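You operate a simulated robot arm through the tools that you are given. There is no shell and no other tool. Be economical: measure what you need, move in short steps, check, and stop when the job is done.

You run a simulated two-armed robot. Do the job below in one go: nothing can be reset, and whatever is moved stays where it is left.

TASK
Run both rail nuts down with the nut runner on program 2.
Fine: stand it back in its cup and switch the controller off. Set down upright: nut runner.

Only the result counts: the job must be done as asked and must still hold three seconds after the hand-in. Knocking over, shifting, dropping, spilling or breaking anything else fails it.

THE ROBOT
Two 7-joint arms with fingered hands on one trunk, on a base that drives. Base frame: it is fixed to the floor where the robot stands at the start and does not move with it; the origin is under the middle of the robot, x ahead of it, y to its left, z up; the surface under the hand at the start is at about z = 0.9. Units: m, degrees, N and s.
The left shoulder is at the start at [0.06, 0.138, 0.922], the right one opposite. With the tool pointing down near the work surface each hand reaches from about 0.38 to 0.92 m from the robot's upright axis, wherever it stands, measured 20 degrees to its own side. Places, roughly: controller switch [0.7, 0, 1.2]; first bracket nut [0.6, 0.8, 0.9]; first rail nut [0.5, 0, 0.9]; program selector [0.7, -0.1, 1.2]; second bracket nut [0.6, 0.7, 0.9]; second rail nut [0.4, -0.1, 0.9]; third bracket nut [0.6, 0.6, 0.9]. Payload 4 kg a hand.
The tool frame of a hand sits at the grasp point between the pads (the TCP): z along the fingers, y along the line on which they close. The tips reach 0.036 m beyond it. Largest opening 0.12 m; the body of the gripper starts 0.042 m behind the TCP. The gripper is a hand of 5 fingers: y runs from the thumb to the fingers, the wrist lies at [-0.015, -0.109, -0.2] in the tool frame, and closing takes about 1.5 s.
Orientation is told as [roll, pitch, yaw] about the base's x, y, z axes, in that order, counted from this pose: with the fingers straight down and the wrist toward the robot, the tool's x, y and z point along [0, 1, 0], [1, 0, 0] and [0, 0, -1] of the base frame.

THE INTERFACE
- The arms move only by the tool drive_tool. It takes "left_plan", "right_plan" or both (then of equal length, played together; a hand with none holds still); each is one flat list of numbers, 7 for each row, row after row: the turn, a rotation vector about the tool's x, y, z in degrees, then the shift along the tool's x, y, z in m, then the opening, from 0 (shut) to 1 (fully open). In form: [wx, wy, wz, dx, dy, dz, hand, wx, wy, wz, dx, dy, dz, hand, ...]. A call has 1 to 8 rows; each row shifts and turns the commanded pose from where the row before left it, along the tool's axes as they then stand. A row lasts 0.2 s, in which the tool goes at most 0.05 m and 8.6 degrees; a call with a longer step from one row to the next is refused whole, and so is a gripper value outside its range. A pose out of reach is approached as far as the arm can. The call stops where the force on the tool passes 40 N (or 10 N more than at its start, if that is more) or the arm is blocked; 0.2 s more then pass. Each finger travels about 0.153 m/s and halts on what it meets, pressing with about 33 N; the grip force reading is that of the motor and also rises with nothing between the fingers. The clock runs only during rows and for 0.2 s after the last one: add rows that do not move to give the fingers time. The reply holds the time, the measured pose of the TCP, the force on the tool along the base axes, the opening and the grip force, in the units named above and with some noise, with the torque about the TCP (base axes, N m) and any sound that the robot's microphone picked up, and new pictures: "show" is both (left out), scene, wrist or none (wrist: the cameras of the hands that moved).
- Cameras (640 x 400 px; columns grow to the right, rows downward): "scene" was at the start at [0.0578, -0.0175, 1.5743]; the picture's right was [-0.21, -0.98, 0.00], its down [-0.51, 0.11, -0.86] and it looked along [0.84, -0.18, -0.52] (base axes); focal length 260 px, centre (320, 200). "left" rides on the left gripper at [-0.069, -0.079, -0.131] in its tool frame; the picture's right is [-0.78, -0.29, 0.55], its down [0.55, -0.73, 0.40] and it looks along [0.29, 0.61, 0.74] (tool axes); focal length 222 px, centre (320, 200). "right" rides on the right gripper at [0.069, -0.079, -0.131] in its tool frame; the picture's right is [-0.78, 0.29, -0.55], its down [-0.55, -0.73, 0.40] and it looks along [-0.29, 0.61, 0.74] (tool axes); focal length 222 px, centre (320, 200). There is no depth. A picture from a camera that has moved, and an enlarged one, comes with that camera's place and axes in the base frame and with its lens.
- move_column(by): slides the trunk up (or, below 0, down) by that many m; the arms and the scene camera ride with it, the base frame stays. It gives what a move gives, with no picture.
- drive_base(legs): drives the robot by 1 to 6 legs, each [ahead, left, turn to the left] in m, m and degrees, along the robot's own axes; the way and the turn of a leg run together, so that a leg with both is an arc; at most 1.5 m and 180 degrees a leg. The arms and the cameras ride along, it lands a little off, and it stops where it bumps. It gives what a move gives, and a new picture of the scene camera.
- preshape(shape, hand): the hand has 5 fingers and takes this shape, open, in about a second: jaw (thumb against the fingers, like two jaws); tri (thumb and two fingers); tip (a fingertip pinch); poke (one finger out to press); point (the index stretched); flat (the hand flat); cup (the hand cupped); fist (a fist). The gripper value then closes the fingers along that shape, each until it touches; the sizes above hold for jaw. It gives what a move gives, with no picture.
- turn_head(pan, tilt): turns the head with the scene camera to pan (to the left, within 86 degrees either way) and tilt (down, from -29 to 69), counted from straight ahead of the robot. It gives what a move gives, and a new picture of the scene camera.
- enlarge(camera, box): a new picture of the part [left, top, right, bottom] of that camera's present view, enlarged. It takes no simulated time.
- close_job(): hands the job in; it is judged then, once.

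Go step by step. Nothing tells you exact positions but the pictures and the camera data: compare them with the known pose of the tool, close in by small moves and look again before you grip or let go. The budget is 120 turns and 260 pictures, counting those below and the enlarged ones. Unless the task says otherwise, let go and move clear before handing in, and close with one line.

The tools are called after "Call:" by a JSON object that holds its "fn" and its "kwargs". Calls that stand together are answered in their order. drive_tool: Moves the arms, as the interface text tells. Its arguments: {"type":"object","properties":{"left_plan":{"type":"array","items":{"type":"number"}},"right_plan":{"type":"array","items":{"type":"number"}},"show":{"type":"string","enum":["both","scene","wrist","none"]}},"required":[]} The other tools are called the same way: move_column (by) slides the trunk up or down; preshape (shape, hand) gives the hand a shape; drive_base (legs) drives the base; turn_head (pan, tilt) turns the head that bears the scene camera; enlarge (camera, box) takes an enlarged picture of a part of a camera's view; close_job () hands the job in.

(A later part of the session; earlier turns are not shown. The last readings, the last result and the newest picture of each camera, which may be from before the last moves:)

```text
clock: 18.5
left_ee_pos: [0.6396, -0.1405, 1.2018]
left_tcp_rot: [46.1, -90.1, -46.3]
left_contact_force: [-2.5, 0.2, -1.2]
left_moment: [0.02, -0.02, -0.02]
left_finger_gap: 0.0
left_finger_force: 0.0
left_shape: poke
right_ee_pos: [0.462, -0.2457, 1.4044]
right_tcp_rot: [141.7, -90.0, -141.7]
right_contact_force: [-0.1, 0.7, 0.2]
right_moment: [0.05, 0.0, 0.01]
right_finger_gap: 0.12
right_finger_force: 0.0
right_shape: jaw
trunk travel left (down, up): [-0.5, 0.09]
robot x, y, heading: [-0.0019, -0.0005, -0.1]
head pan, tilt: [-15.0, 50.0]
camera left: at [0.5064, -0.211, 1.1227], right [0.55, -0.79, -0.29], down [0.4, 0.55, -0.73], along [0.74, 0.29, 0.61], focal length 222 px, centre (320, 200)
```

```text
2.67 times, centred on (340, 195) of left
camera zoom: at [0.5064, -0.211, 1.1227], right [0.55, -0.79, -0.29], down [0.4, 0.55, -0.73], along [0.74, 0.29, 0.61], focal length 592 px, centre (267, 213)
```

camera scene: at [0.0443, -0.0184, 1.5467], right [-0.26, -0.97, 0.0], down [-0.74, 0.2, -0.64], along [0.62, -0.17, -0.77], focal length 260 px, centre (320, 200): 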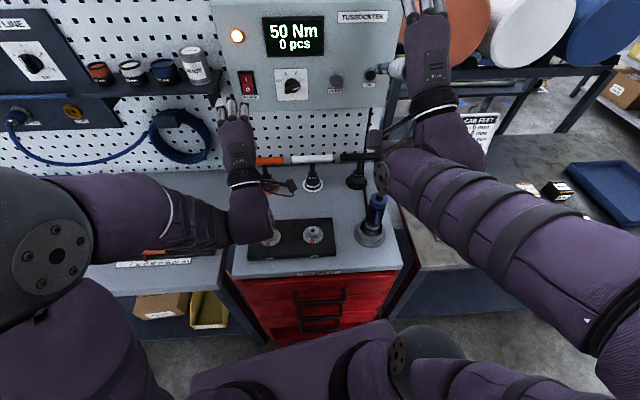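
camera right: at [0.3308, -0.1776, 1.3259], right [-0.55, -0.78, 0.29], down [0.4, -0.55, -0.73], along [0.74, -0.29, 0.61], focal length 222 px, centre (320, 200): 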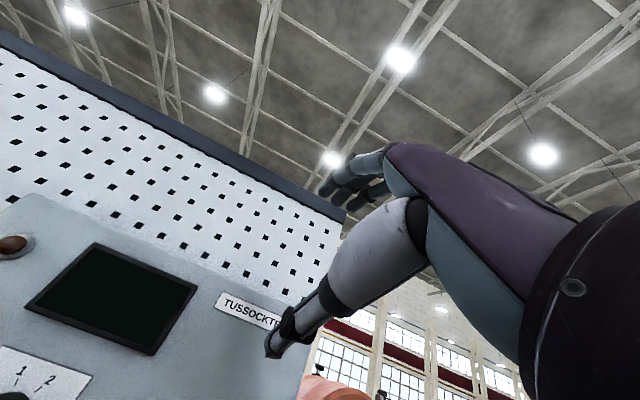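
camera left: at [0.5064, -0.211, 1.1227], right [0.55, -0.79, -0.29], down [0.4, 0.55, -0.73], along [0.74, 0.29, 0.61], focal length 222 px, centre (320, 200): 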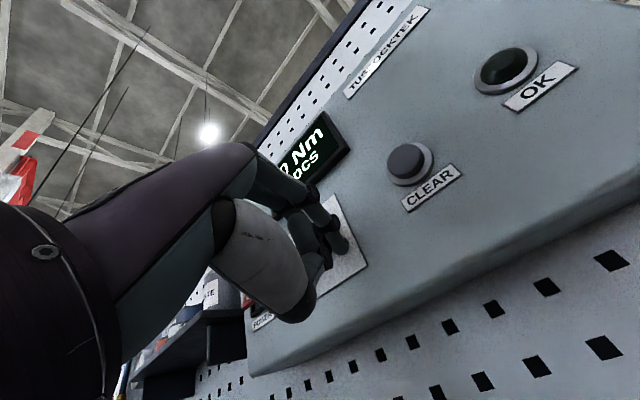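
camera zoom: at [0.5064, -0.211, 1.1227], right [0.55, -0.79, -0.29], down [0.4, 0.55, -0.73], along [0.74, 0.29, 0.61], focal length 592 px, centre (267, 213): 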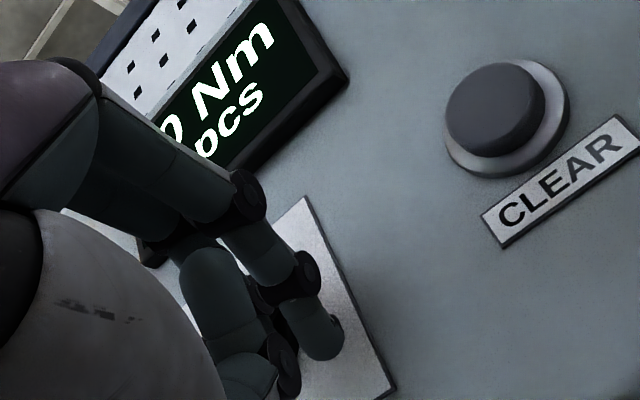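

Call:
{"fn": "drive_tool", "kwargs": {"left_plan": [0, 0, 0, 0, 0.006, 0, 1, 0, 0, 0, 0, 0.006, 0, 1, 0, 0, 0, 0, 0, 0, 1], "show": "none"}}

Call:
{"fn": "enlarge", "kwargs": {"camera": "scene", "box": [240, 20, 360, 110]}}

```text
clock: 19.3
left_ee_pos: [0.6372, -0.1394, 1.2134]
left_tcp_rot: [-155.4, -89.9, 155.4]
left_contact_force: [-3.7, 0.2, 0.3]
left_moment: [0.01, -0.12, 0.05]
left_finger_gap: 0.0
left_finger_force: 0.1
left_shape: poke
right_ee_pos: [0.4603, -0.2473, 1.405]
right_tcp_rot: [-164.9, -89.9, 164.8]
right_contact_force: [1.1, 0.2, -0.1]
right_moment: [-0.01, -0.02, 0.02]
right_finger_gap: 0.1197
right_finger_force: 0.1
right_shape: jaw
trunk travel left (down, up): [-0.5, 0.09]
robot x, y, heading: [0.0012, -0.0034, 0.1]
head pan, tilt: [-15.0, 50.0]
```

```text
4.44 times, centred on (300, 65) of scene
camera zoom: at [0.0431, -0.0182, 1.5468], right [-0.26, -0.97, 0.0], down [-0.74, 0.2, -0.64], along [0.62, -0.17, -0.77], focal length 1156 px, centre (409, 800)
```

zoom: 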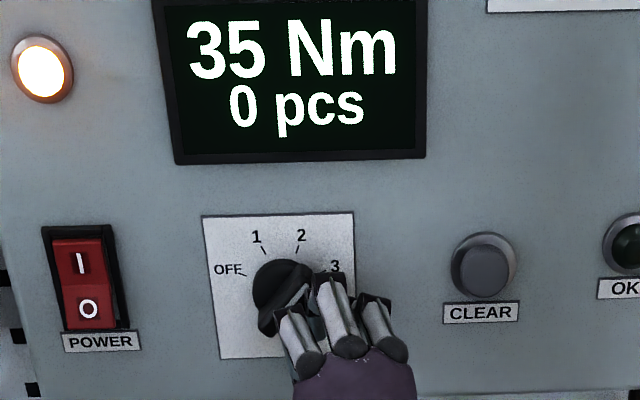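

Display shows 35 Nm. I back off and check the pointer.

Call:
{"fn": "drive_tool", "kwargs": {"left_plan": [0, 0, 0, 0, 0, -0.04, 1, 0, 0, 0, 0, 0, -0.04, 1, 0, 0, 0, 0.04, 0, 0, 1, 0, 0, 0, 0.04, 0, 0, 1, 0, 0, 0, 0.04, 0, 0, 1, 0, 0, 0, 0.04, 0, 0, 1, 0, 0, 0, 0, 0, 0, 1], "show": "none"}}

Call:
{"fn": "enlarge", "kwargs": {"camera": "scene", "box": [240, 20, 360, 110]}}

```text
clock: 20.9
left_ee_pos: [0.5556, 0.0144, 1.2134]
left_tcp_rot: [-54.1, -89.9, 54.6]
left_contact_force: [0.9, 0.0, 0.7]
left_moment: [-0.01, 0.0, 0.01]
left_finger_gap: 0.0
left_finger_force: 0.1
left_shape: poke
right_ee_pos: [0.462, -0.2476, 1.4035]
right_tcp_rot: [56.6, -90.0, -56.7]
right_contact_force: [0.9, 0.0, -1.1]
right_moment: [-0.04, -0.02, -0.02]
right_finger_gap: 0.1198
right_finger_force: 0.2
right_shape: jaw
trunk travel left (down, up): [-0.5, 0.09]
robot x, y, heading: [0.0025, 0.0024, -0.0]
head pan, tilt: [-15.0, 50.0]
```

```text
4.44 times, centred on (300, 65) of scene
camera zoom: at [0.0443, -0.0187, 1.5467], right [-0.26, -0.97, 0.0], down [-0.74, 0.2, -0.64], along [0.62, -0.17, -0.77], focal length 1156 px, centre (409, 800)
```

zoom: 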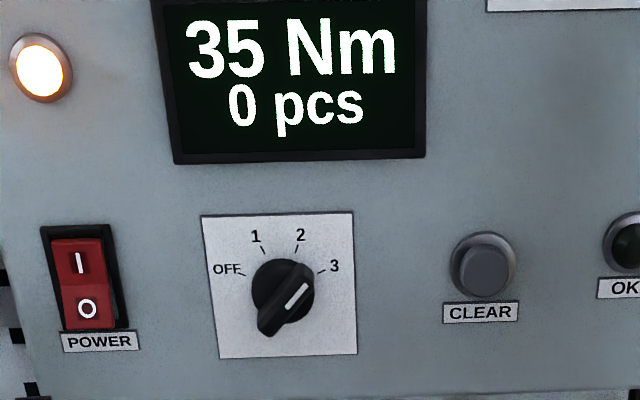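

Call:
{"fn": "enlarge", "kwargs": {"camera": "scene", "box": [270, 60, 318, 90]}}

Call:
{"fn": "enlarge", "kwargs": {"camera": "scene", "box": [240, 170, 420, 280]}}

Call:
{"fn": "enlarge", "kwargs": {"camera": "left", "box": [400, 120, 640, 270]}}

```text
13.33 times, centred on (294, 75) of scene
camera zoom: at [0.0443, -0.0187, 1.5467], right [-0.26, -0.97, 0.0], down [-0.74, 0.2, -0.64], along [0.62, -0.17, -0.77], focal length 3466 px, centre (667, 1867)
```

zoom: 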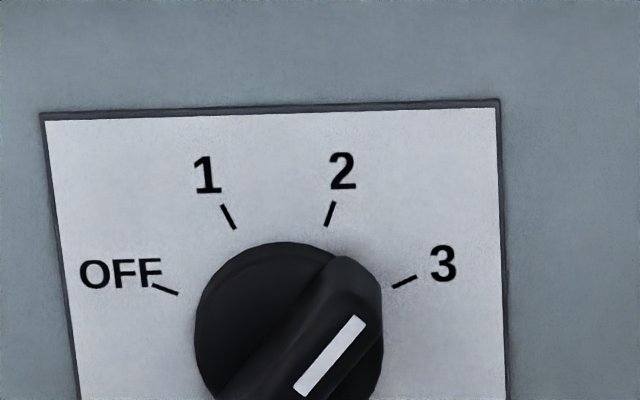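

```text
3.56 times, centred on (330, 225) of scene
camera zoom: at [0.0443, -0.0187, 1.5467], right [-0.26, -0.97, 0.0], down [-0.74, 0.2, -0.64], along [0.62, -0.17, -0.77], focal length 924 px, centre (284, 111)
```

zoom: 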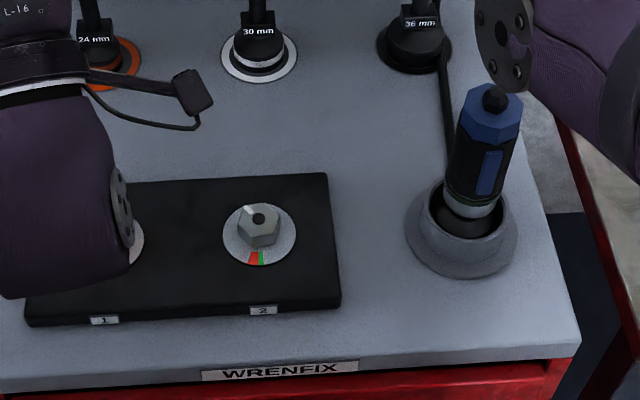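

```text
2.67 times, centred on (520, 195) of left
camera zoom: at [0.4236, -0.0566, 1.1342], right [0.55, -0.78, -0.29], down [0.39, 0.55, -0.74], along [0.74, 0.29, 0.61], focal length 592 px, centre (-213, 213)
```

zoom: 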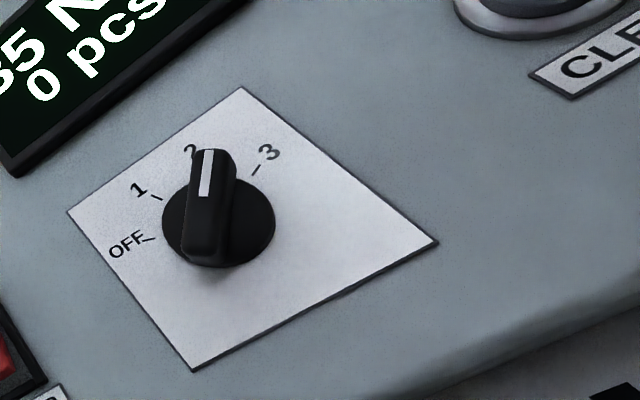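

The knob sits a bit between 2 and 3 because there are no hard detents. I'll nudge it a little further toward 2.

Call:
{"fn": "drive_tool", "kwargs": {"left_plan": [0, 0, 0, -0.04, -0.004, 0, 1, 0, 0, 0, -0.04, 0, 0, 1, 0, 0, 0, -0.04, 0, 0, 1, 0, 0, 0, -0.035, 0, 0.01, 1, 0, 0, 0, 0, 0, 0.045, 1, 0, 0, 0, 0, 0, 0.027, 1, 0, 0, 0, 0, 0.006, 0, 1, 0, 0, 0, 0, 0.005, 0, 1], "show": "none"}}

Call:
{"fn": "enlarge", "kwargs": {"camera": "scene", "box": [260, 30, 356, 90]}}

```text
clock: 22.7
left_ee_pos: [0.6408, -0.138, 1.2175]
left_tcp_rot: [50.6, -90.0, -50.6]
left_contact_force: [-1.7, -2.0, -0.2]
left_moment: [0.02, -0.03, -0.01]
left_finger_gap: 0.0
left_finger_force: 0.0
left_shape: poke
right_ee_pos: [0.4603, -0.247, 1.4048]
right_tcp_rot: [111.0, -90.0, -111.1]
right_contact_force: [-0.2, 1.4, -0.6]
right_moment: [0.03, 0.01, 0.0]
right_finger_gap: 0.1196
right_finger_force: 0.0
right_shape: jaw
trunk travel left (down, up): [-0.5, 0.09]
robot x, y, heading: [0.0022, 0.0009, -0.2]
head pan, tilt: [-15.0, 50.0]
```

```text
6.67 times, centred on (308, 60) of scene
camera zoom: at [0.044, -0.0188, 1.5467], right [-0.26, -0.97, 0.0], down [-0.74, 0.2, -0.64], along [0.62, -0.17, -0.77], focal length 1733 px, centre (400, 1133)
```

zoom: 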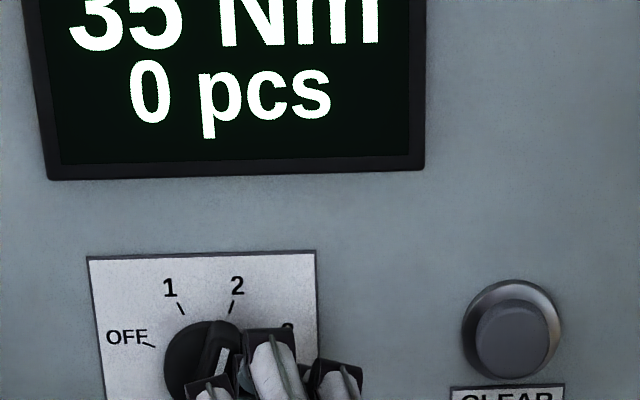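

Now the pointer is in line with 2. I withdraw.

Call:
{"fn": "drive_tool", "kwargs": {"left_plan": [0, 0, 0, -0.002, -0.001, 0, 1, 0, 0, 0, 0, 0, -0.045, 1, 0, 0, 0, 0, 0, -0.045, 1, 0, 0, 0, 0.04, 0, -0.03, 1, 0, 0, 0, 0.04, 0, 0, 1, 0, 0, 0, 0.04, 0.03, 0, 1, 0, 0, 0, 0.04, 0.03, 0, 1, 0, 0, 0, 0, 0, 0, 1], "show": "scene"}}

Call:
{"fn": "enlarge", "kwargs": {"camera": "scene", "box": [270, 20, 350, 100]}}

```text
clock: 24.5
left_ee_pos: [0.5205, 0.0218, 1.2769]
left_tcp_rot: [44.5, -89.9, -44.8]
left_contact_force: [0.7, -0.5, 0.0]
left_moment: [-0.01, 0.02, -0.01]
left_finger_gap: 0.0
left_finger_force: 0.1
left_shape: poke
right_ee_pos: [0.4621, -0.2477, 1.406]
right_tcp_rot: [63.5, -90.0, -63.3]
right_contact_force: [-0.8, 0.3, 0.5]
right_moment: [0.01, -0.02, 0.02]
right_finger_gap: 0.1199
right_finger_force: 0.0
right_shape: jaw
trunk travel left (down, up): [-0.5, 0.09]
robot x, y, heading: [0.0008, 0.0005, 0.3]
head pan, tilt: [-15.0, 50.0]
camera scene: at [0.0444, -0.019, 1.5466], right [-0.26, -0.97, 0.0], down [-0.74, 0.2, -0.64], along [0.62, -0.17, -0.77], focal length 260 px, centre (320, 200)
```

scene: 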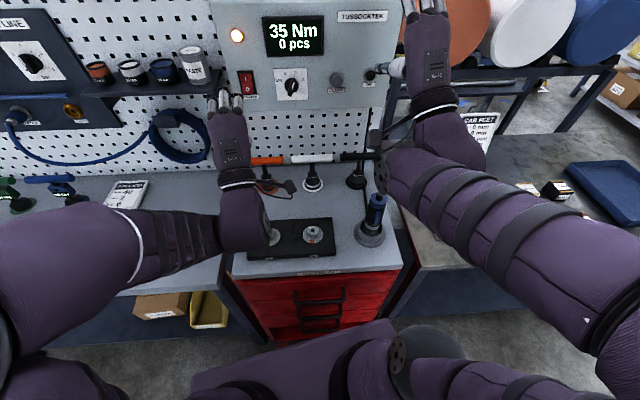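

```text
5.00 times, centred on (310, 60) of scene
camera zoom: at [0.0444, -0.019, 1.5466], right [-0.26, -0.97, 0.0], down [-0.74, 0.2, -0.64], along [0.62, -0.17, -0.77], focal length 1300 px, centre (370, 900)
```

zoom: 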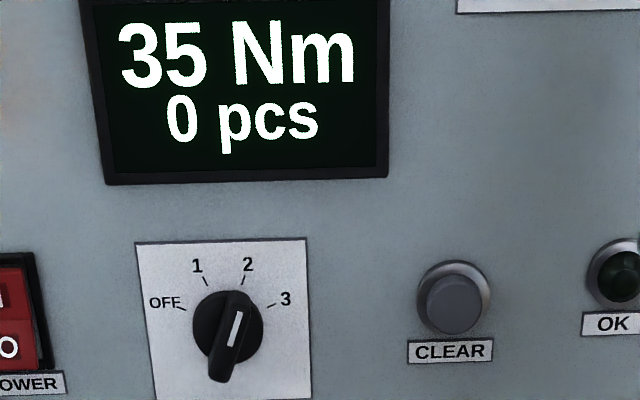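

Program 2 is set (35 Nm). Now I turn the right hand to point down above the nut runner and look at it closely.

Call:
{"fn": "drive_tool", "kwargs": {"right_plan": [8.5, 0, 0, 0, 0, 0, 1, 8.5, 0, 0, 0, 0, 0, 1, 8.5, 0, 0, 0, 0, 0, 1, 8.5, 0, 0, 0, 0, 0, 1, 8.5, 0, 0, 0, 0, 0, 1, 8.5, 0, 0, 0, 0, 0, 1, 8.5, 0, 0, 0, 0, 0, 1, 8.5, 0, 0, 0, 0, 0, 1], "show": "none"}}

Call:
{"fn": "drive_tool", "kwargs": {"right_plan": [8.5, 0, 0, 0, 0, 0, 1, 8.5, 0, 0, 0, 0, 0, 1, 5, 0, 0, 0, 0, 0, 1, 0, 0, 0, 0, -0.03, 0.04, 1, 0, 0, 0, 0, -0.03, 0.04, 1, 0, 0, 0, 0, 0, 0, 1]}}

```text
clock: 26.3
left_ee_pos: [0.5205, 0.0213, 1.2771]
left_tcp_rot: [30.1, -90.0, -30.1]
left_contact_force: [0.3, -0.6, 0.3]
left_moment: [0.0, 0.04, -0.04]
left_finger_gap: 0.0
left_finger_force: 0.1
left_shape: poke
right_ee_pos: [0.4616, -0.248, 1.4047]
right_tcp_rot: [-0.1, -21.9, -0.1]
right_contact_force: [-0.2, 0.2, -0.3]
right_moment: [-0.02, -0.02, -0.01]
right_finger_gap: 0.1198
right_finger_force: 0.1
right_shape: jaw
trunk travel left (down, up): [-0.5, 0.09]
robot x, y, heading: [0.0009, 0.0023, 0.0]
head pan, tilt: [-15.0, 50.0]
```

```text
clock: 27.7
left_ee_pos: [0.522, 0.0218, 1.2772]
left_tcp_rot: [-59.2, -89.9, 59.1]
left_contact_force: [0.2, -0.2, 0.8]
left_moment: [0.01, 0.04, 0.02]
left_finger_gap: 0.0001
left_finger_force: 0.2
left_shape: poke
right_ee_pos: [0.3998, -0.2486, 1.3244]
right_tcp_rot: [-0.1, 0.0, 0.0]
right_contact_force: [0.0, 0.1, 0.3]
right_moment: [-0.02, -0.02, -0.02]
right_finger_gap: 0.1196
right_finger_force: 0.1
right_shape: jaw
trunk travel left (down, up): [-0.5, 0.09]
robot x, y, heading: [0.0001, -0.0024, 0.0]
head pan, tilt: [-15.0, 50.0]
camera scene: at [0.0444, -0.0184, 1.5467], right [-0.26, -0.97, 0.0], down [-0.74, 0.2, -0.64], along [0.62, -0.17, -0.77], focal length 260 px, centre (320, 200)
camera right: at [0.321, -0.1801, 1.456], right [0.29, -0.78, 0.55], down [-0.73, -0.55, -0.4], along [0.61, -0.29, -0.74], focal length 222 px, centre (320, 200)
```

scene: 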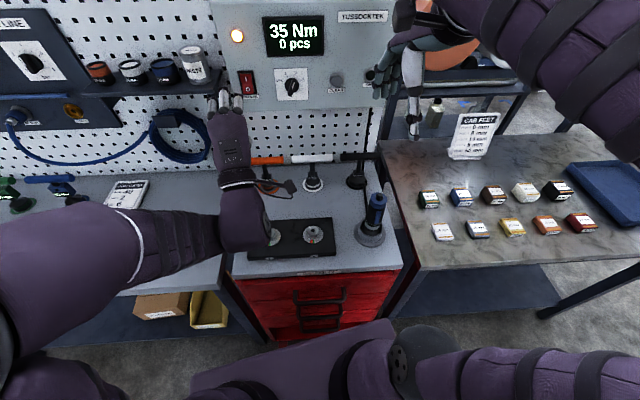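
right: 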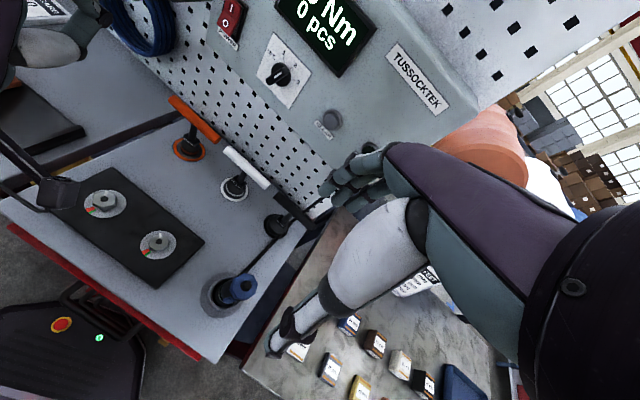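

Call:
{"fn": "enlarge", "kwargs": {"camera": "right", "box": [180, 250, 280, 330]}}

Call:
{"fn": "enlarge", "kwargs": {"camera": "scene", "box": [330, 180, 410, 250]}}

Call:
{"fn": "enlarge", "kwargs": {"camera": "scene", "box": [440, 105, 510, 165]}}

```text
5.00 times, centred on (230, 290) of right
camera zoom: at [0.321, -0.1801, 1.456], right [0.29, -0.78, 0.55], down [-0.73, -0.55, -0.4], along [0.61, -0.29, -0.74], focal length 1111 px, centre (770, -250)
```

zoom: 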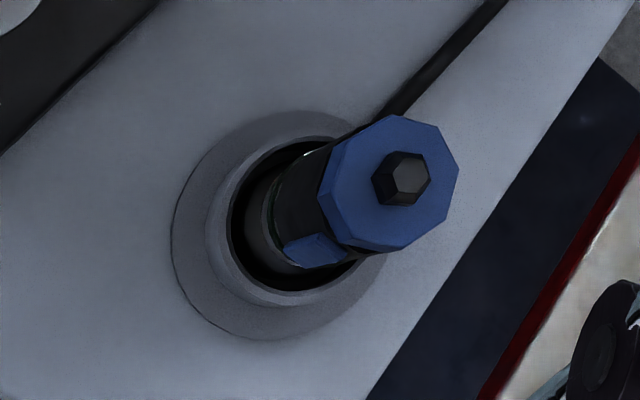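

```text
5.71 times, centred on (370, 215) of scene
camera zoom: at [0.0444, -0.0184, 1.5467], right [-0.26, -0.97, 0.0], down [-0.74, 0.2, -0.64], along [0.62, -0.17, -0.77], focal length 1486 px, centre (34, 114)
```

zoom: 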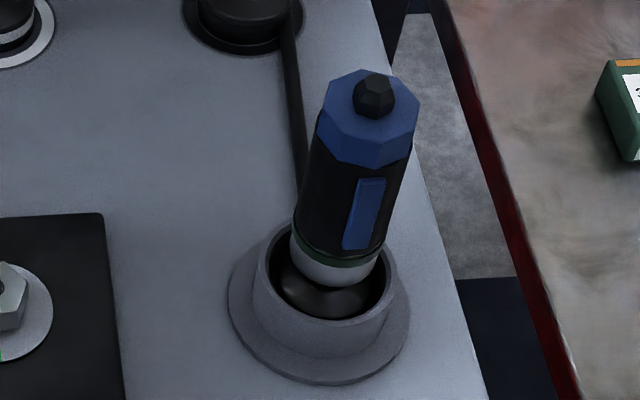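

```text
6.67 times, centred on (475, 135) of scene
camera zoom: at [0.0444, -0.0184, 1.5467], right [-0.26, -0.97, 0.0], down [-0.74, 0.2, -0.64], along [0.62, -0.17, -0.77], focal length 1733 px, centre (-713, 633)
```

zoom: 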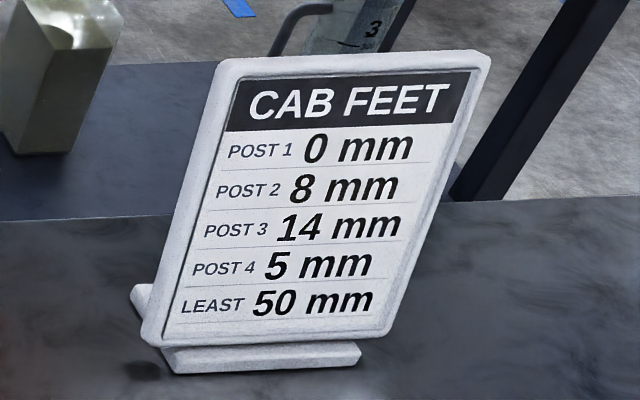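

The nut runner axis is at about (0.404, −0.267) with its top at z≈1.065. I'll clear the left arm, then come down over the tool in stages.

Call:
{"fn": "drive_tool", "kwargs": {"left_plan": [0, 0, 0, 0.02, 0.02, -0.02, 1, 0, 0, 0, 0.03, 0.03, -0.02, 1, 0, 0, 0, 0.03, 0.03, -0.01, 1, 0, 0, 0, 0.03, 0.03, 0, 1, 0, 0, 0, 0.03, 0.03, 0, 1, 0, 0, 0, 0, 0, 0, 1], "right_plan": [0, 0, 0, -0.01, 0.005, 0.04, 1, 0, 0, 0, -0.009, 0, 0.04, 1, 0, 0, 0, 0, 0, 0.04, 1, 0, 0, 0, 0, 0, 0.04, 1, 0, 0, 0, 0, 0, 0.03, 1, 0, 0, 0, 0, 0, 0, 1]}}

Call:
{"fn": "enlarge", "kwargs": {"camera": "scene", "box": [310, 120, 430, 260]}}

```text
clock: 29.1
left_ee_pos: [0.454, 0.0529, 1.4175]
left_tcp_rot: [-79.9, -89.3, 80.6]
left_contact_force: [0.7, -0.2, 0.6]
left_moment: [-0.02, 0.01, -0.02]
left_finger_gap: 0.0
left_finger_force: 0.0
left_shape: poke
left hand out of reach, approached as far as the arm can: row 1, 2, 3, 4, 5
right_ee_pos: [0.4061, -0.2658, 1.1328]
right_tcp_rot: [0.0, 0.1, 0.0]
right_contact_force: [0.3, 0.3, 0.7]
right_moment: [-0.02, 0.03, -0.04]
right_finger_gap: 0.1197
right_finger_force: 0.1
right_shape: jaw
trunk travel left (down, up): [-0.5, 0.09]
robot x, y, heading: [0.002, 0.003, 0.0]
head pan, tilt: [-15.0, 50.0]
camera scene: at [0.0442, -0.0185, 1.5467], right [-0.26, -0.97, 0.0], down [-0.74, 0.2, -0.64], along [0.62, -0.17, -0.77], focal length 260 px, centre (320, 200)
camera right: at [0.3274, -0.1969, 1.2636], right [0.29, -0.78, 0.55], down [-0.73, -0.55, -0.4], along [0.61, -0.29, -0.74], focal length 222 px, centre (320, 200)
camera left: at [0.3237, -0.0199, 1.3405], right [0.56, -0.78, -0.28], down [0.39, 0.55, -0.74], along [0.73, 0.31, 0.61], focal length 222 px, centre (320, 200)
```

scene: 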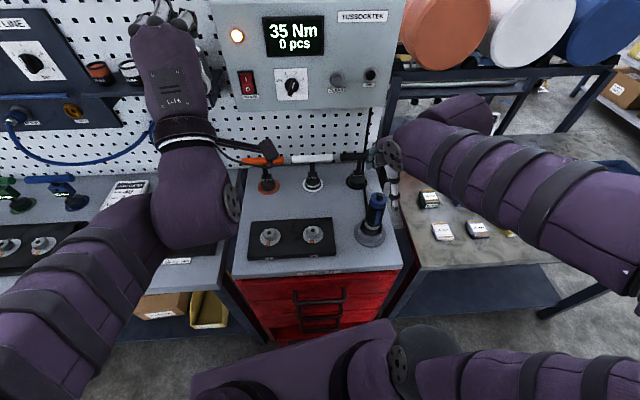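
right: 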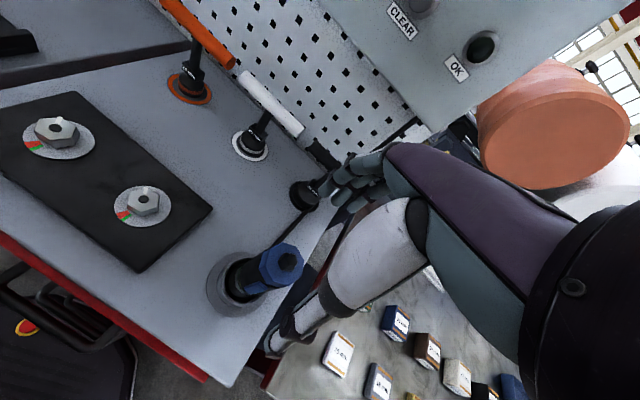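
left: 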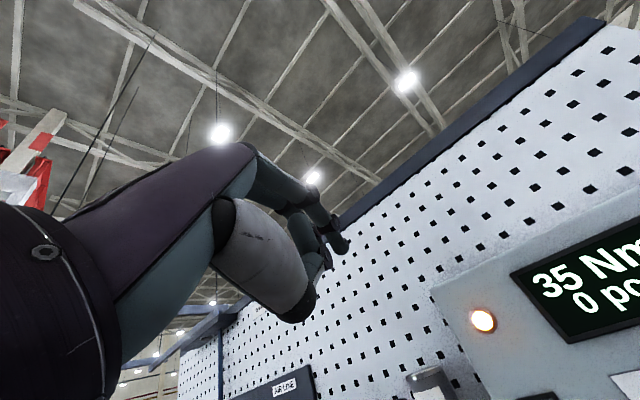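

```text
2.86 times, centred on (370, 190) of scene
camera zoom: at [0.0442, -0.0185, 1.5467], right [-0.26, -0.97, 0.0], down [-0.74, 0.2, -0.64], along [0.62, -0.17, -0.77], focal length 743 px, centre (177, 229)
```

zoom: 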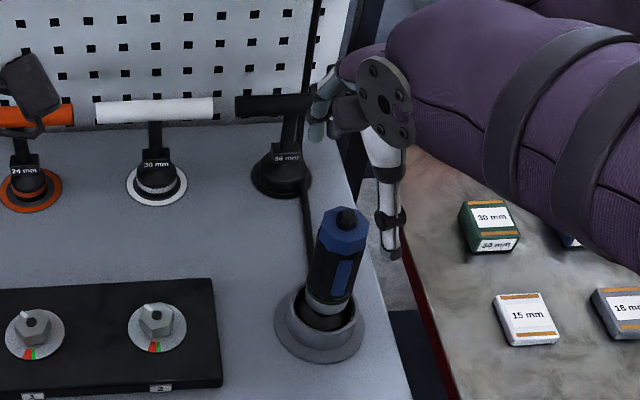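

The hand lines up with the tool, so I go down around it.

Call:
{"fn": "drive_tool", "kwargs": {"right_plan": [0, 0, 0, -0.002, 0, 0.03, 1, 0, 0, 0, 0, 0, 0.03, 1, 0, 0, 0, 0, 0, 0.03, 1, 0, 0, 0, 0, 0, 0.01, 1, 0, 0, 0, 0, 0, 0, 1]}}

Call:
{"fn": "enlarge", "kwargs": {"camera": "scene", "box": [330, 140, 430, 250]}}

Call:
{"fn": "enlarge", "kwargs": {"camera": "right", "box": [200, 130, 420, 350]}}

```text
clock: 30.3
left_ee_pos: [0.4554, 0.0516, 1.4175]
left_tcp_rot: [-80.1, -89.3, 81.0]
left_contact_force: [0.0, -0.1, -0.9]
left_moment: [0.01, 0.0, -0.03]
left_finger_gap: 0.0
left_finger_force: 0.0
left_shape: poke
right_ee_pos: [0.4071, -0.2692, 1.033]
right_tcp_rot: [0.1, 0.0, 0.0]
right_contact_force: [0.0, 0.0, 0.3]
right_moment: [0.01, 0.01, 0.01]
right_finger_gap: 0.12
right_finger_force: 0.1
right_shape: jaw
trunk travel left (down, up): [-0.5, 0.09]
robot x, y, heading: [0.0, 0.0011, -0.0]
head pan, tilt: [-15.0, 50.0]
camera scene: at [0.0442, -0.0183, 1.5467], right [-0.26, -0.97, 0.0], down [-0.74, 0.2, -0.64], along [0.62, -0.17, -0.77], focal length 260 px, centre (320, 200)
camera right: at [0.3282, -0.2, 1.1654], right [0.29, -0.78, 0.55], down [-0.73, -0.55, -0.4], along [0.61, -0.29, -0.74], focal length 222 px, centre (320, 200)
```

scene: 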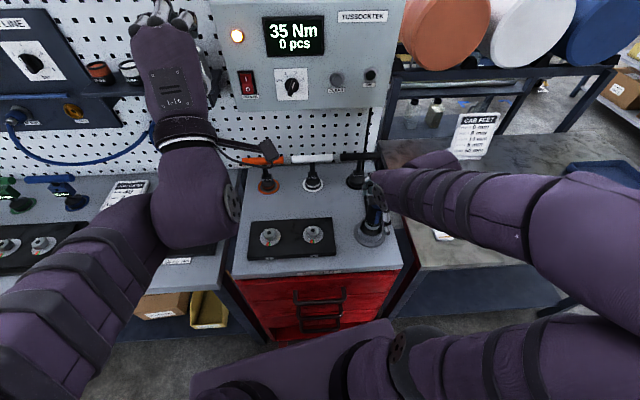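
right: 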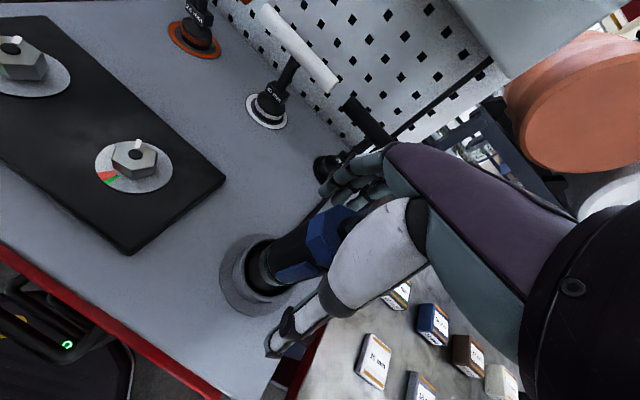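

```text
3.64 times, centred on (380, 195) of scene
camera zoom: at [0.0442, -0.0183, 1.5467], right [-0.26, -0.97, 0.0], down [-0.74, 0.2, -0.64], along [0.62, -0.17, -0.77], focal length 945 px, centre (102, 218)
```

zoom: 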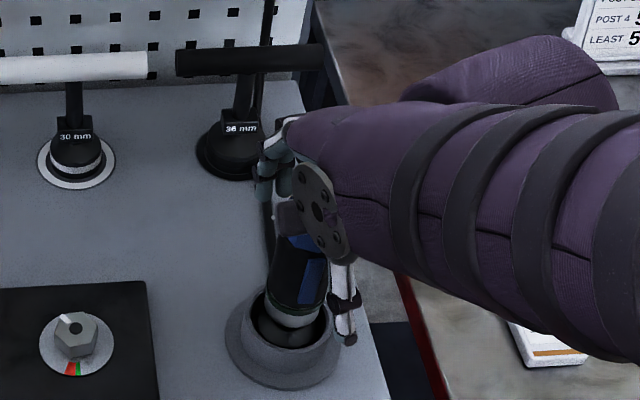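

```text
1.82 times, centred on (310, 240) of right
camera zoom: at [0.3282, -0.2, 1.1654], right [0.29, -0.78, 0.55], down [-0.73, -0.55, -0.4], along [0.61, -0.29, -0.74], focal length 404 px, centre (338, 127)
```

zoom: 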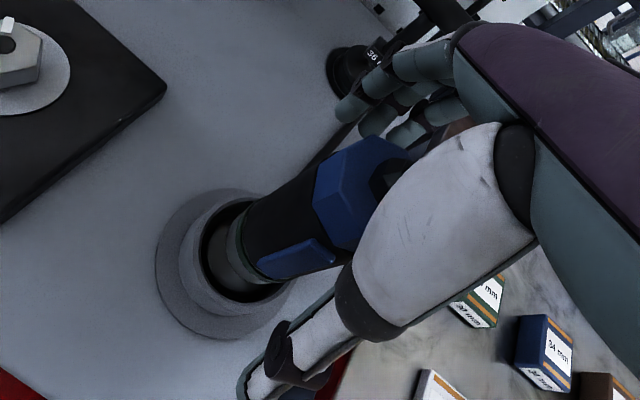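

Aligned. I close the hand on the body.

Call:
{"fn": "drive_tool", "kwargs": {"right_plan": [0, 0, 0, 0, 0, 0, 0.5, 0, 0, 0, 0, 0, 0, 0.3, 0, 0, 0, 0, 0, 0, 0.1, 0, 0, 0, 0, 0, 0, 0, 0, 0, 0, 0, 0, 0, 0, 0, 0, 0, 0, 0, 0, 0, 0, 0, 0, 0, 0, 0, 0, 0]}}

Call:
{"fn": "enlarge", "kwargs": {"camera": "right", "box": [200, 130, 420, 350]}}

Call:
{"fn": "enlarge", "kwargs": {"camera": "scene", "box": [330, 140, 430, 250]}}

```text
refused: plan must hold 7 numbers for each row
```

```text
1.82 times, centred on (310, 240) of right
camera zoom: at [0.3282, -0.2, 1.1654], right [0.29, -0.78, 0.55], down [-0.73, -0.55, -0.4], along [0.61, -0.29, -0.74], focal length 404 px, centre (338, 127)
```

zoom: 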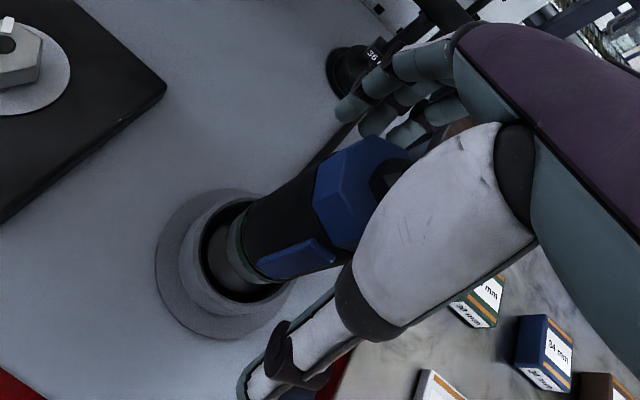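

```text
3.64 times, centred on (380, 195) of scene
camera zoom: at [0.0442, -0.0183, 1.5467], right [-0.26, -0.97, 0.0], down [-0.74, 0.2, -0.64], along [0.62, -0.17, -0.77], focal length 945 px, centre (102, 218)
```

zoom: 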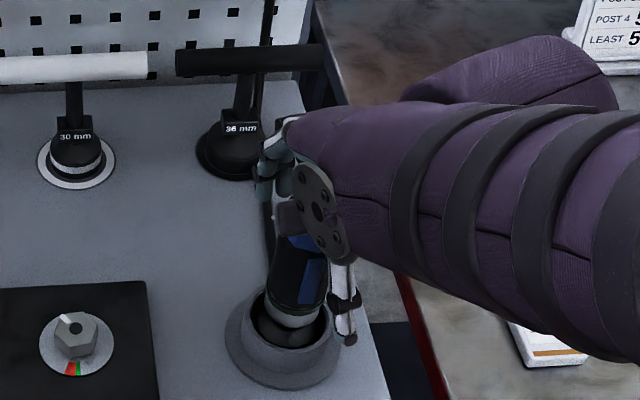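

The plan had a stray number, so I close again with correct rows.

Call:
{"fn": "drive_tool", "kwargs": {"right_plan": [0, 0, 0, 0, 0, 0, 0.5, 0, 0, 0, 0, 0, 0, 0.3, 0, 0, 0, 0, 0, 0, 0.1, 0, 0, 0, 0, 0, 0, 0, 0, 0, 0, 0, 0, 0, 0, 0, 0, 0, 0, 0, 0, 0, 0, 0, 0, 0, 0, 0, 0]}}

Call:
{"fn": "enlarge", "kwargs": {"camera": "right", "box": [200, 130, 420, 350]}}

```text
clock: 31.9
left_ee_pos: [0.4548, 0.0526, 1.4181]
left_tcp_rot: [-80.9, -89.3, 81.6]
left_contact_force: [0.3, -0.6, -0.8]
left_moment: [0.03, -0.03, -0.02]
left_finger_gap: 0.0
left_finger_force: 0.1
left_shape: poke
right_ee_pos: [0.4079, -0.2691, 1.034]
right_tcp_rot: [-0.1, 0.0, 0.0]
right_contact_force: [-1.3, -0.3, 0.1]
right_moment: [-0.01, 0.09, 0.03]
right_finger_gap: 0.0333
right_finger_force: 33.3
right_shape: jaw
trunk travel left (down, up): [-0.5, 0.09]
robot x, y, heading: [0.0017, -0.0044, 0.2]
head pan, tilt: [-15.0, 50.0]
camera scene: at [0.044, -0.0185, 1.5467], right [-0.26, -0.97, 0.0], down [-0.74, 0.2, -0.64], along [0.62, -0.17, -0.77], focal length 260 px, centre (320, 200)
camera right: at [0.3281, -0.2002, 1.1656], right [0.29, -0.78, 0.55], down [-0.73, -0.55, -0.4], along [0.61, -0.29, -0.74], focal length 222 px, centre (320, 200)
```

scene: 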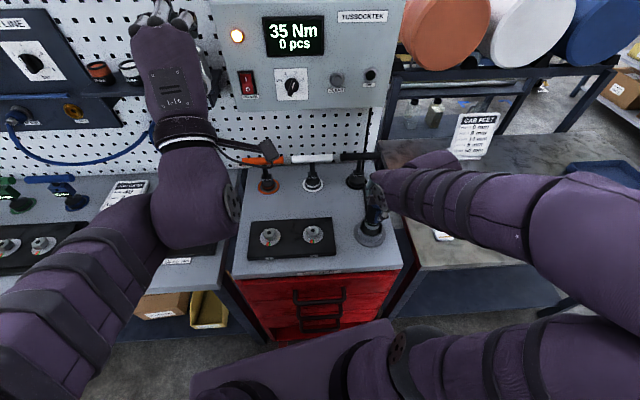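
right: 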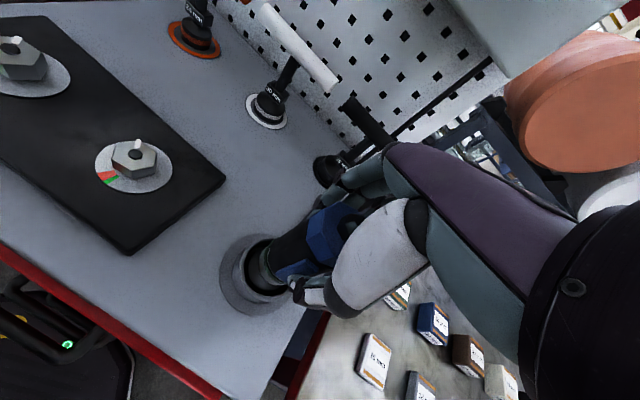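

```text
1.82 times, centred on (310, 240) of right
camera zoom: at [0.3281, -0.2002, 1.1656], right [0.29, -0.78, 0.55], down [-0.73, -0.55, -0.4], along [0.61, -0.29, -0.74], focal length 404 px, centre (338, 127)
```

zoom: 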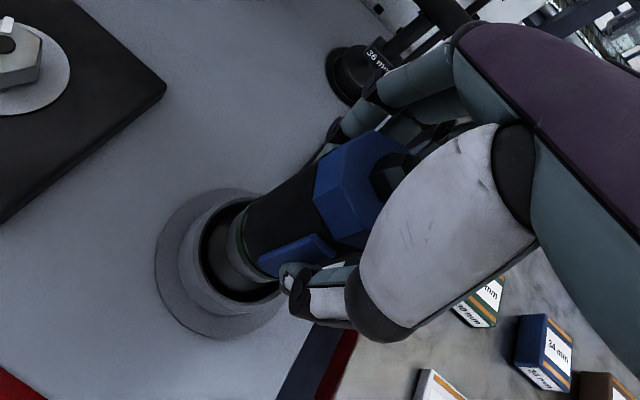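

I have it with a firm grip. I lift it gently and look.

Call:
{"fn": "drive_tool", "kwargs": {"right_plan": [0, 0, 0, 0, 0, -0.02, 0, 0, 0, 0, 0, 0, -0.03, 0, 0, 0, 0, 0, 0, -0.04, 0, 0, 0, 0, 0, 0, -0.03, 0, 0, 0, 0, 0, 0, 0, 0]}}

Call:
{"fn": "enlarge", "kwargs": {"camera": "scene", "box": [330, 110, 430, 250]}}

Call:
{"fn": "enlarge", "kwargs": {"camera": "right", "box": [200, 130, 420, 350]}}

```text
clock: 33.1
left_ee_pos: [0.4567, 0.0529, 1.4173]
left_tcp_rot: [-78.7, -89.3, 79.7]
left_contact_force: [-0.4, -0.6, 0.0]
left_moment: [-0.02, 0.0, 0.03]
left_finger_gap: 0.0
left_finger_force: 0.0
left_shape: poke
right_ee_pos: [0.4083, -0.2686, 1.156]
right_tcp_rot: [0.0, 0.0, 0.0]
right_contact_force: [-0.4, -1.2, -7.2]
right_moment: [-0.02, 0.01, -0.01]
right_finger_gap: 0.0324
right_finger_force: 33.0
right_shape: jaw
trunk travel left (down, up): [-0.5, 0.09]
robot x, y, heading: [-0.002, 0.0026, 0.1]
head pan, tilt: [-15.0, 50.0]
camera scene: at [0.0446, -0.0187, 1.5466], right [-0.26, -0.97, 0.0], down [-0.74, 0.2, -0.64], along [0.62, -0.17, -0.77], focal length 260 px, centre (320, 200)
camera right: at [0.3294, -0.2009, 1.2874], right [0.29, -0.79, 0.55], down [-0.74, -0.55, -0.4], along [0.61, -0.29, -0.74], focal length 222 px, centre (320, 200)
```

scene: 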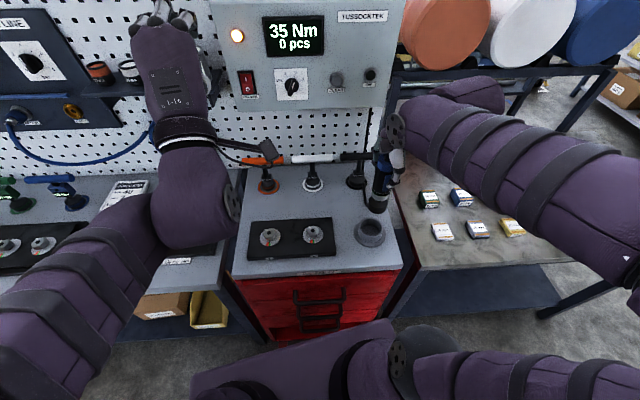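
right: 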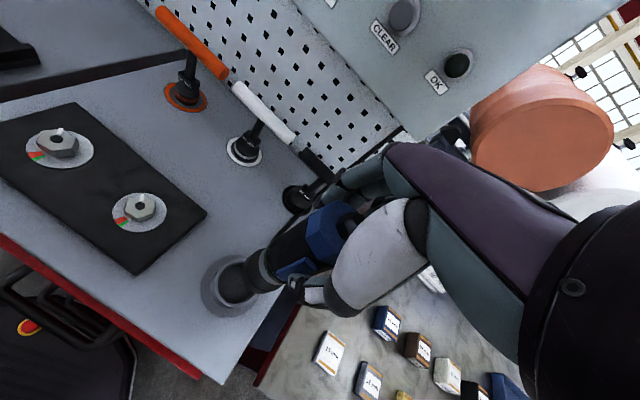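

```text
2.86 times, centred on (380, 180) of scene
camera zoom: at [0.0446, -0.0187, 1.5466], right [-0.26, -0.97, 0.0], down [-0.74, 0.2, -0.64], along [0.62, -0.17, -0.77], focal length 743 px, centre (149, 257)
```

zoom: 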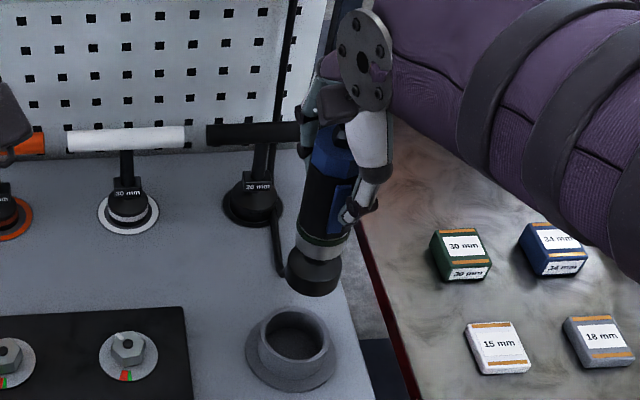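

```text
1.82 times, centred on (310, 240) of right
camera zoom: at [0.3294, -0.2009, 1.2874], right [0.29, -0.79, 0.55], down [-0.74, -0.55, -0.4], along [0.61, -0.29, -0.74], focal length 404 px, centre (338, 127)
```

zoom: 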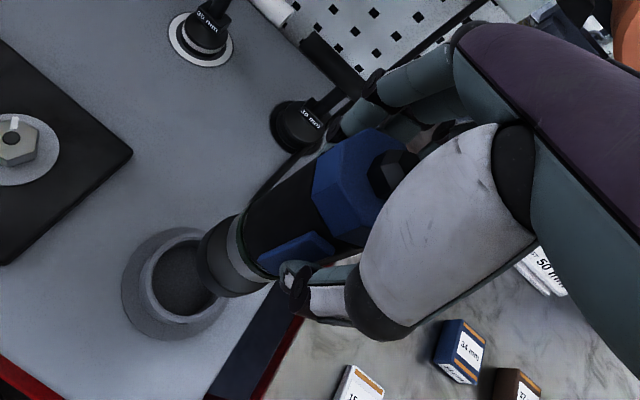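

It's held cleanly. Before going over the nuts I need the left arm out of the way, so I fold its hand down and move it to the left.

Call:
{"fn": "drive_tool", "kwargs": {"left_plan": [8.5, 0, 0, 0, 0, 0, 1, 8.5, 0, 0, 0, 0, 0, 1, 8.5, 0, 0, 0, 0, 0, 1, 8.5, 0, 0, 0, 0, 0, 1, 8.5, 0, 0, 0, 0, 0, 1, 8.5, 0, 0, 0, 0, 0, 1, 8.5, 0, 0, 0, 0, 0, 1, 8.5, 0, 0, 0, 0, 0, 1], "show": "none"}}

Call:
{"fn": "drive_tool", "kwargs": {"left_plan": [0, 0, 0, 0.04, 0, 0, 1, 0, 0, 0, 0.04, 0, 0, 1, 0, 0, 0, 0.04, 0, 0, 1, 0, 0, 0, 0.04, 0, 0, 1, 0, 0, 0, 0.04, 0, 0, 1, 0, 0, 0, 0.04, 0, 0, 1, 0, 0, 0, 0, 0, 0, 1], "show": "scene"}}

```text
clock: 34.9
left_ee_pos: [0.4553, 0.0542, 1.4199]
left_tcp_rot: [0.0, -21.8, 0.0]
left_contact_force: [0.4, -0.1, 0.2]
left_moment: [0.01, 0.01, 0.02]
left_finger_gap: 0.0
left_finger_force: 0.0
left_shape: poke
right_ee_pos: [0.4096, -0.2697, 1.1547]
right_tcp_rot: [0.0, 0.1, 0.1]
right_contact_force: [0.2, 0.3, -7.0]
right_moment: [0.0, 0.02, 0.0]
right_finger_gap: 0.032
right_finger_force: 33.0
right_shape: jaw
trunk travel left (down, up): [-0.5, 0.09]
robot x, y, heading: [0.001, 0.0024, -0.2]
head pan, tilt: [-15.0, 50.0]
```

```text
clock: 36.5
left_ee_pos: [0.4558, 0.2948, 1.4172]
left_tcp_rot: [0.0, -22.0, 0.0]
left_contact_force: [0.3, -0.1, -0.9]
left_moment: [-0.01, 0.0, 0.04]
left_finger_gap: 0.0001
left_finger_force: 0.0
left_shape: poke
right_ee_pos: [0.4068, -0.2695, 1.1556]
right_tcp_rot: [-0.1, 0.0, 0.0]
right_contact_force: [0.0, -0.3, -6.3]
right_moment: [0.0, 0.0, -0.01]
right_finger_gap: 0.0324
right_finger_force: 33.5
right_shape: jaw
trunk travel left (down, up): [-0.5, 0.09]
robot x, y, heading: [0.0014, -0.0047, -0.1]
head pan, tilt: [-15.0, 50.0]
camera scene: at [0.0445, -0.0191, 1.5466], right [-0.26, -0.97, 0.0], down [-0.74, 0.2, -0.64], along [0.62, -0.17, -0.77], focal length 260 px, centre (320, 200)
```

scene: 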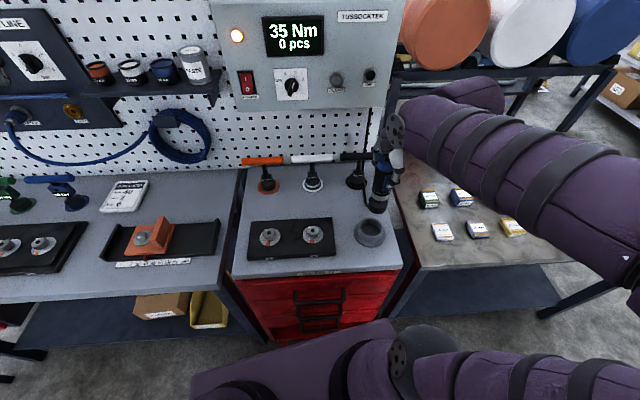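

Call:
{"fn": "enlarge", "kwargs": {"camera": "scene", "box": [95, 170, 159, 220]}}

Call:
{"fn": "enlarge", "kwargs": {"camera": "scene", "box": [240, 200, 400, 280]}}

Call:
{"fn": "drive_tool", "kwargs": {"right_plan": [0, 0, 0, 0.04, 0.007, 0, 0, 0, 0, 0, 0.047, 0.008, 0, 0, 0, 0, 0, 0.047, 0.008, 0, 0, 0, 0, 0, 0.047, 0.008, 0, 0, 0, 0, 0, 0.047, 0.008, 0, 0, 0, 0, 0, 0.047, 0.008, 0, 0, 0, 0, 0, 0.006, 0, 0, 0, 0, 0, 0, 0, 0, 0, 0]}}

```text
8.00 times, centred on (127, 195) of scene
camera zoom: at [0.0445, -0.0191, 1.5466], right [-0.26, -0.97, 0.0], down [-0.74, 0.2, -0.64], along [0.62, -0.17, -0.77], focal length 2080 px, centre (1864, 240)
```

zoom: 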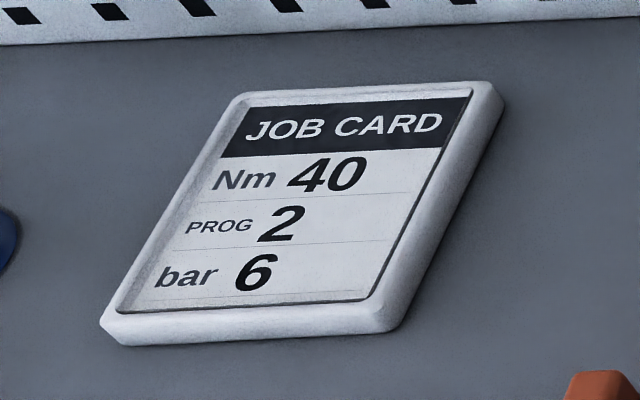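

```text
4.00 times, centred on (320, 240) of scene
camera zoom: at [0.0445, -0.0191, 1.5466], right [-0.26, -0.97, 0.0], down [-0.74, 0.2, -0.64], along [0.62, -0.17, -0.77], focal length 1040 px, centre (320, 40)
```

zoom: 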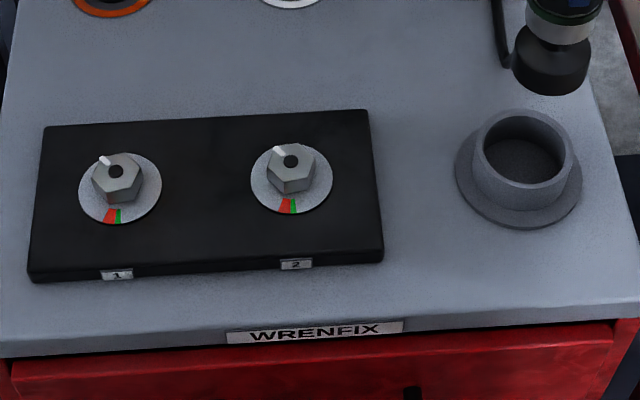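

```text
clock: 38.3
left_ee_pos: [0.4564, 0.2925, 1.4169]
left_tcp_rot: [0.1, -21.9, 0.0]
left_contact_force: [0.2, 0.0, 0.4]
left_moment: [-0.01, 0.05, 0.0]
left_finger_gap: 0.0
left_finger_force: 0.0
left_shape: poke
right_ee_pos: [0.4547, 0.0134, 1.1561]
right_tcp_rot: [0.1, 0.0, -0.1]
right_contact_force: [2.1, -0.4, -7.5]
right_moment: [0.0, 0.01, 0.02]
right_finger_gap: 0.0323
right_finger_force: 32.7
right_shape: jaw
trunk travel left (down, up): [-0.5, 0.09]
robot x, y, heading: [-0.0026, 0.0012, -0.4]
head pan, tilt: [-15.0, 50.0]
camera scene: at [0.0453, -0.0184, 1.5466], right [-0.26, -0.97, 0.0], down [-0.74, 0.2, -0.64], along [0.62, -0.17, -0.77], focal length 260 px, centre (320, 200)
camera right: at [0.3758, 0.0823, 1.2874], right [0.29, -0.79, 0.55], down [-0.74, -0.55, -0.4], along [0.61, -0.29, -0.74], focal length 222 px, centre (320, 200)
```

scene: 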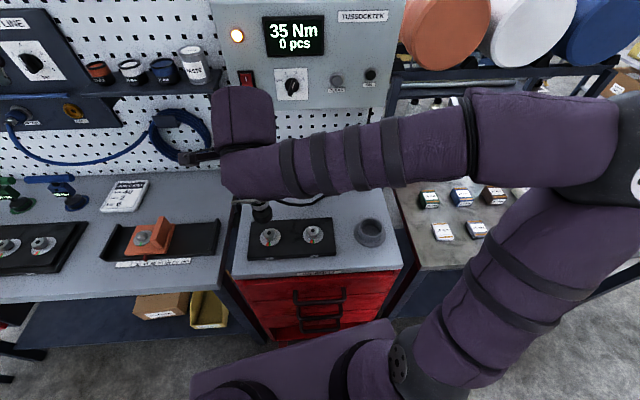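
right: 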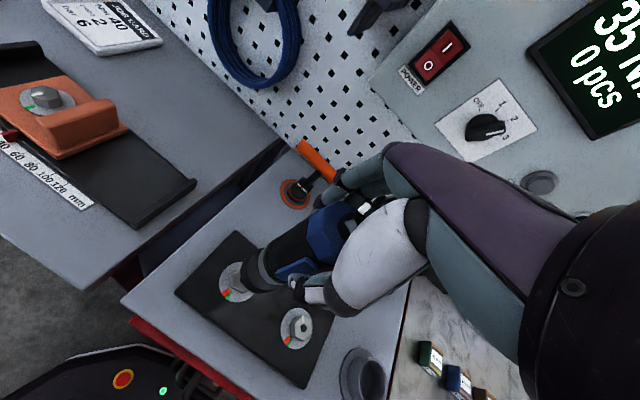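

Call:
{"fn": "enlarge", "kwargs": {"camera": "scene", "box": [230, 180, 350, 260]}}

Call:
{"fn": "enlarge", "kwargs": {"camera": "right", "box": [180, 180, 380, 360]}}

```text
5.00 times, centred on (290, 220) of scene
camera zoom: at [0.0453, -0.0184, 1.5466], right [-0.26, -0.97, 0.0], down [-0.74, 0.2, -0.64], along [0.62, -0.17, -0.77], focal length 1300 px, centre (470, 100)
```

zoom: 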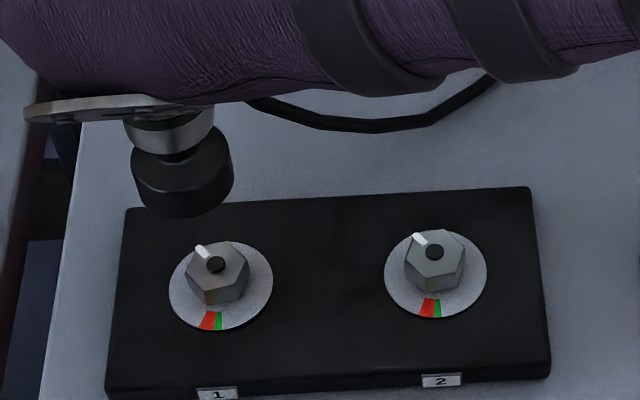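

```text
2.22 times, centred on (280, 270) of right
camera zoom: at [0.3758, 0.0823, 1.2874], right [0.29, -0.79, 0.55], down [-0.74, -0.55, -0.4], along [0.61, -0.29, -0.74], focal length 494 px, centre (409, 44)
```

zoom: 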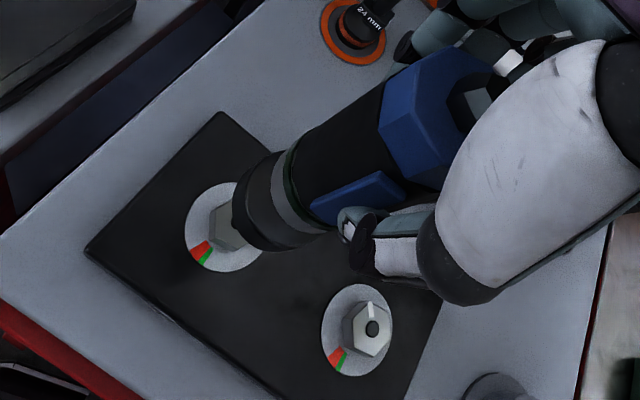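

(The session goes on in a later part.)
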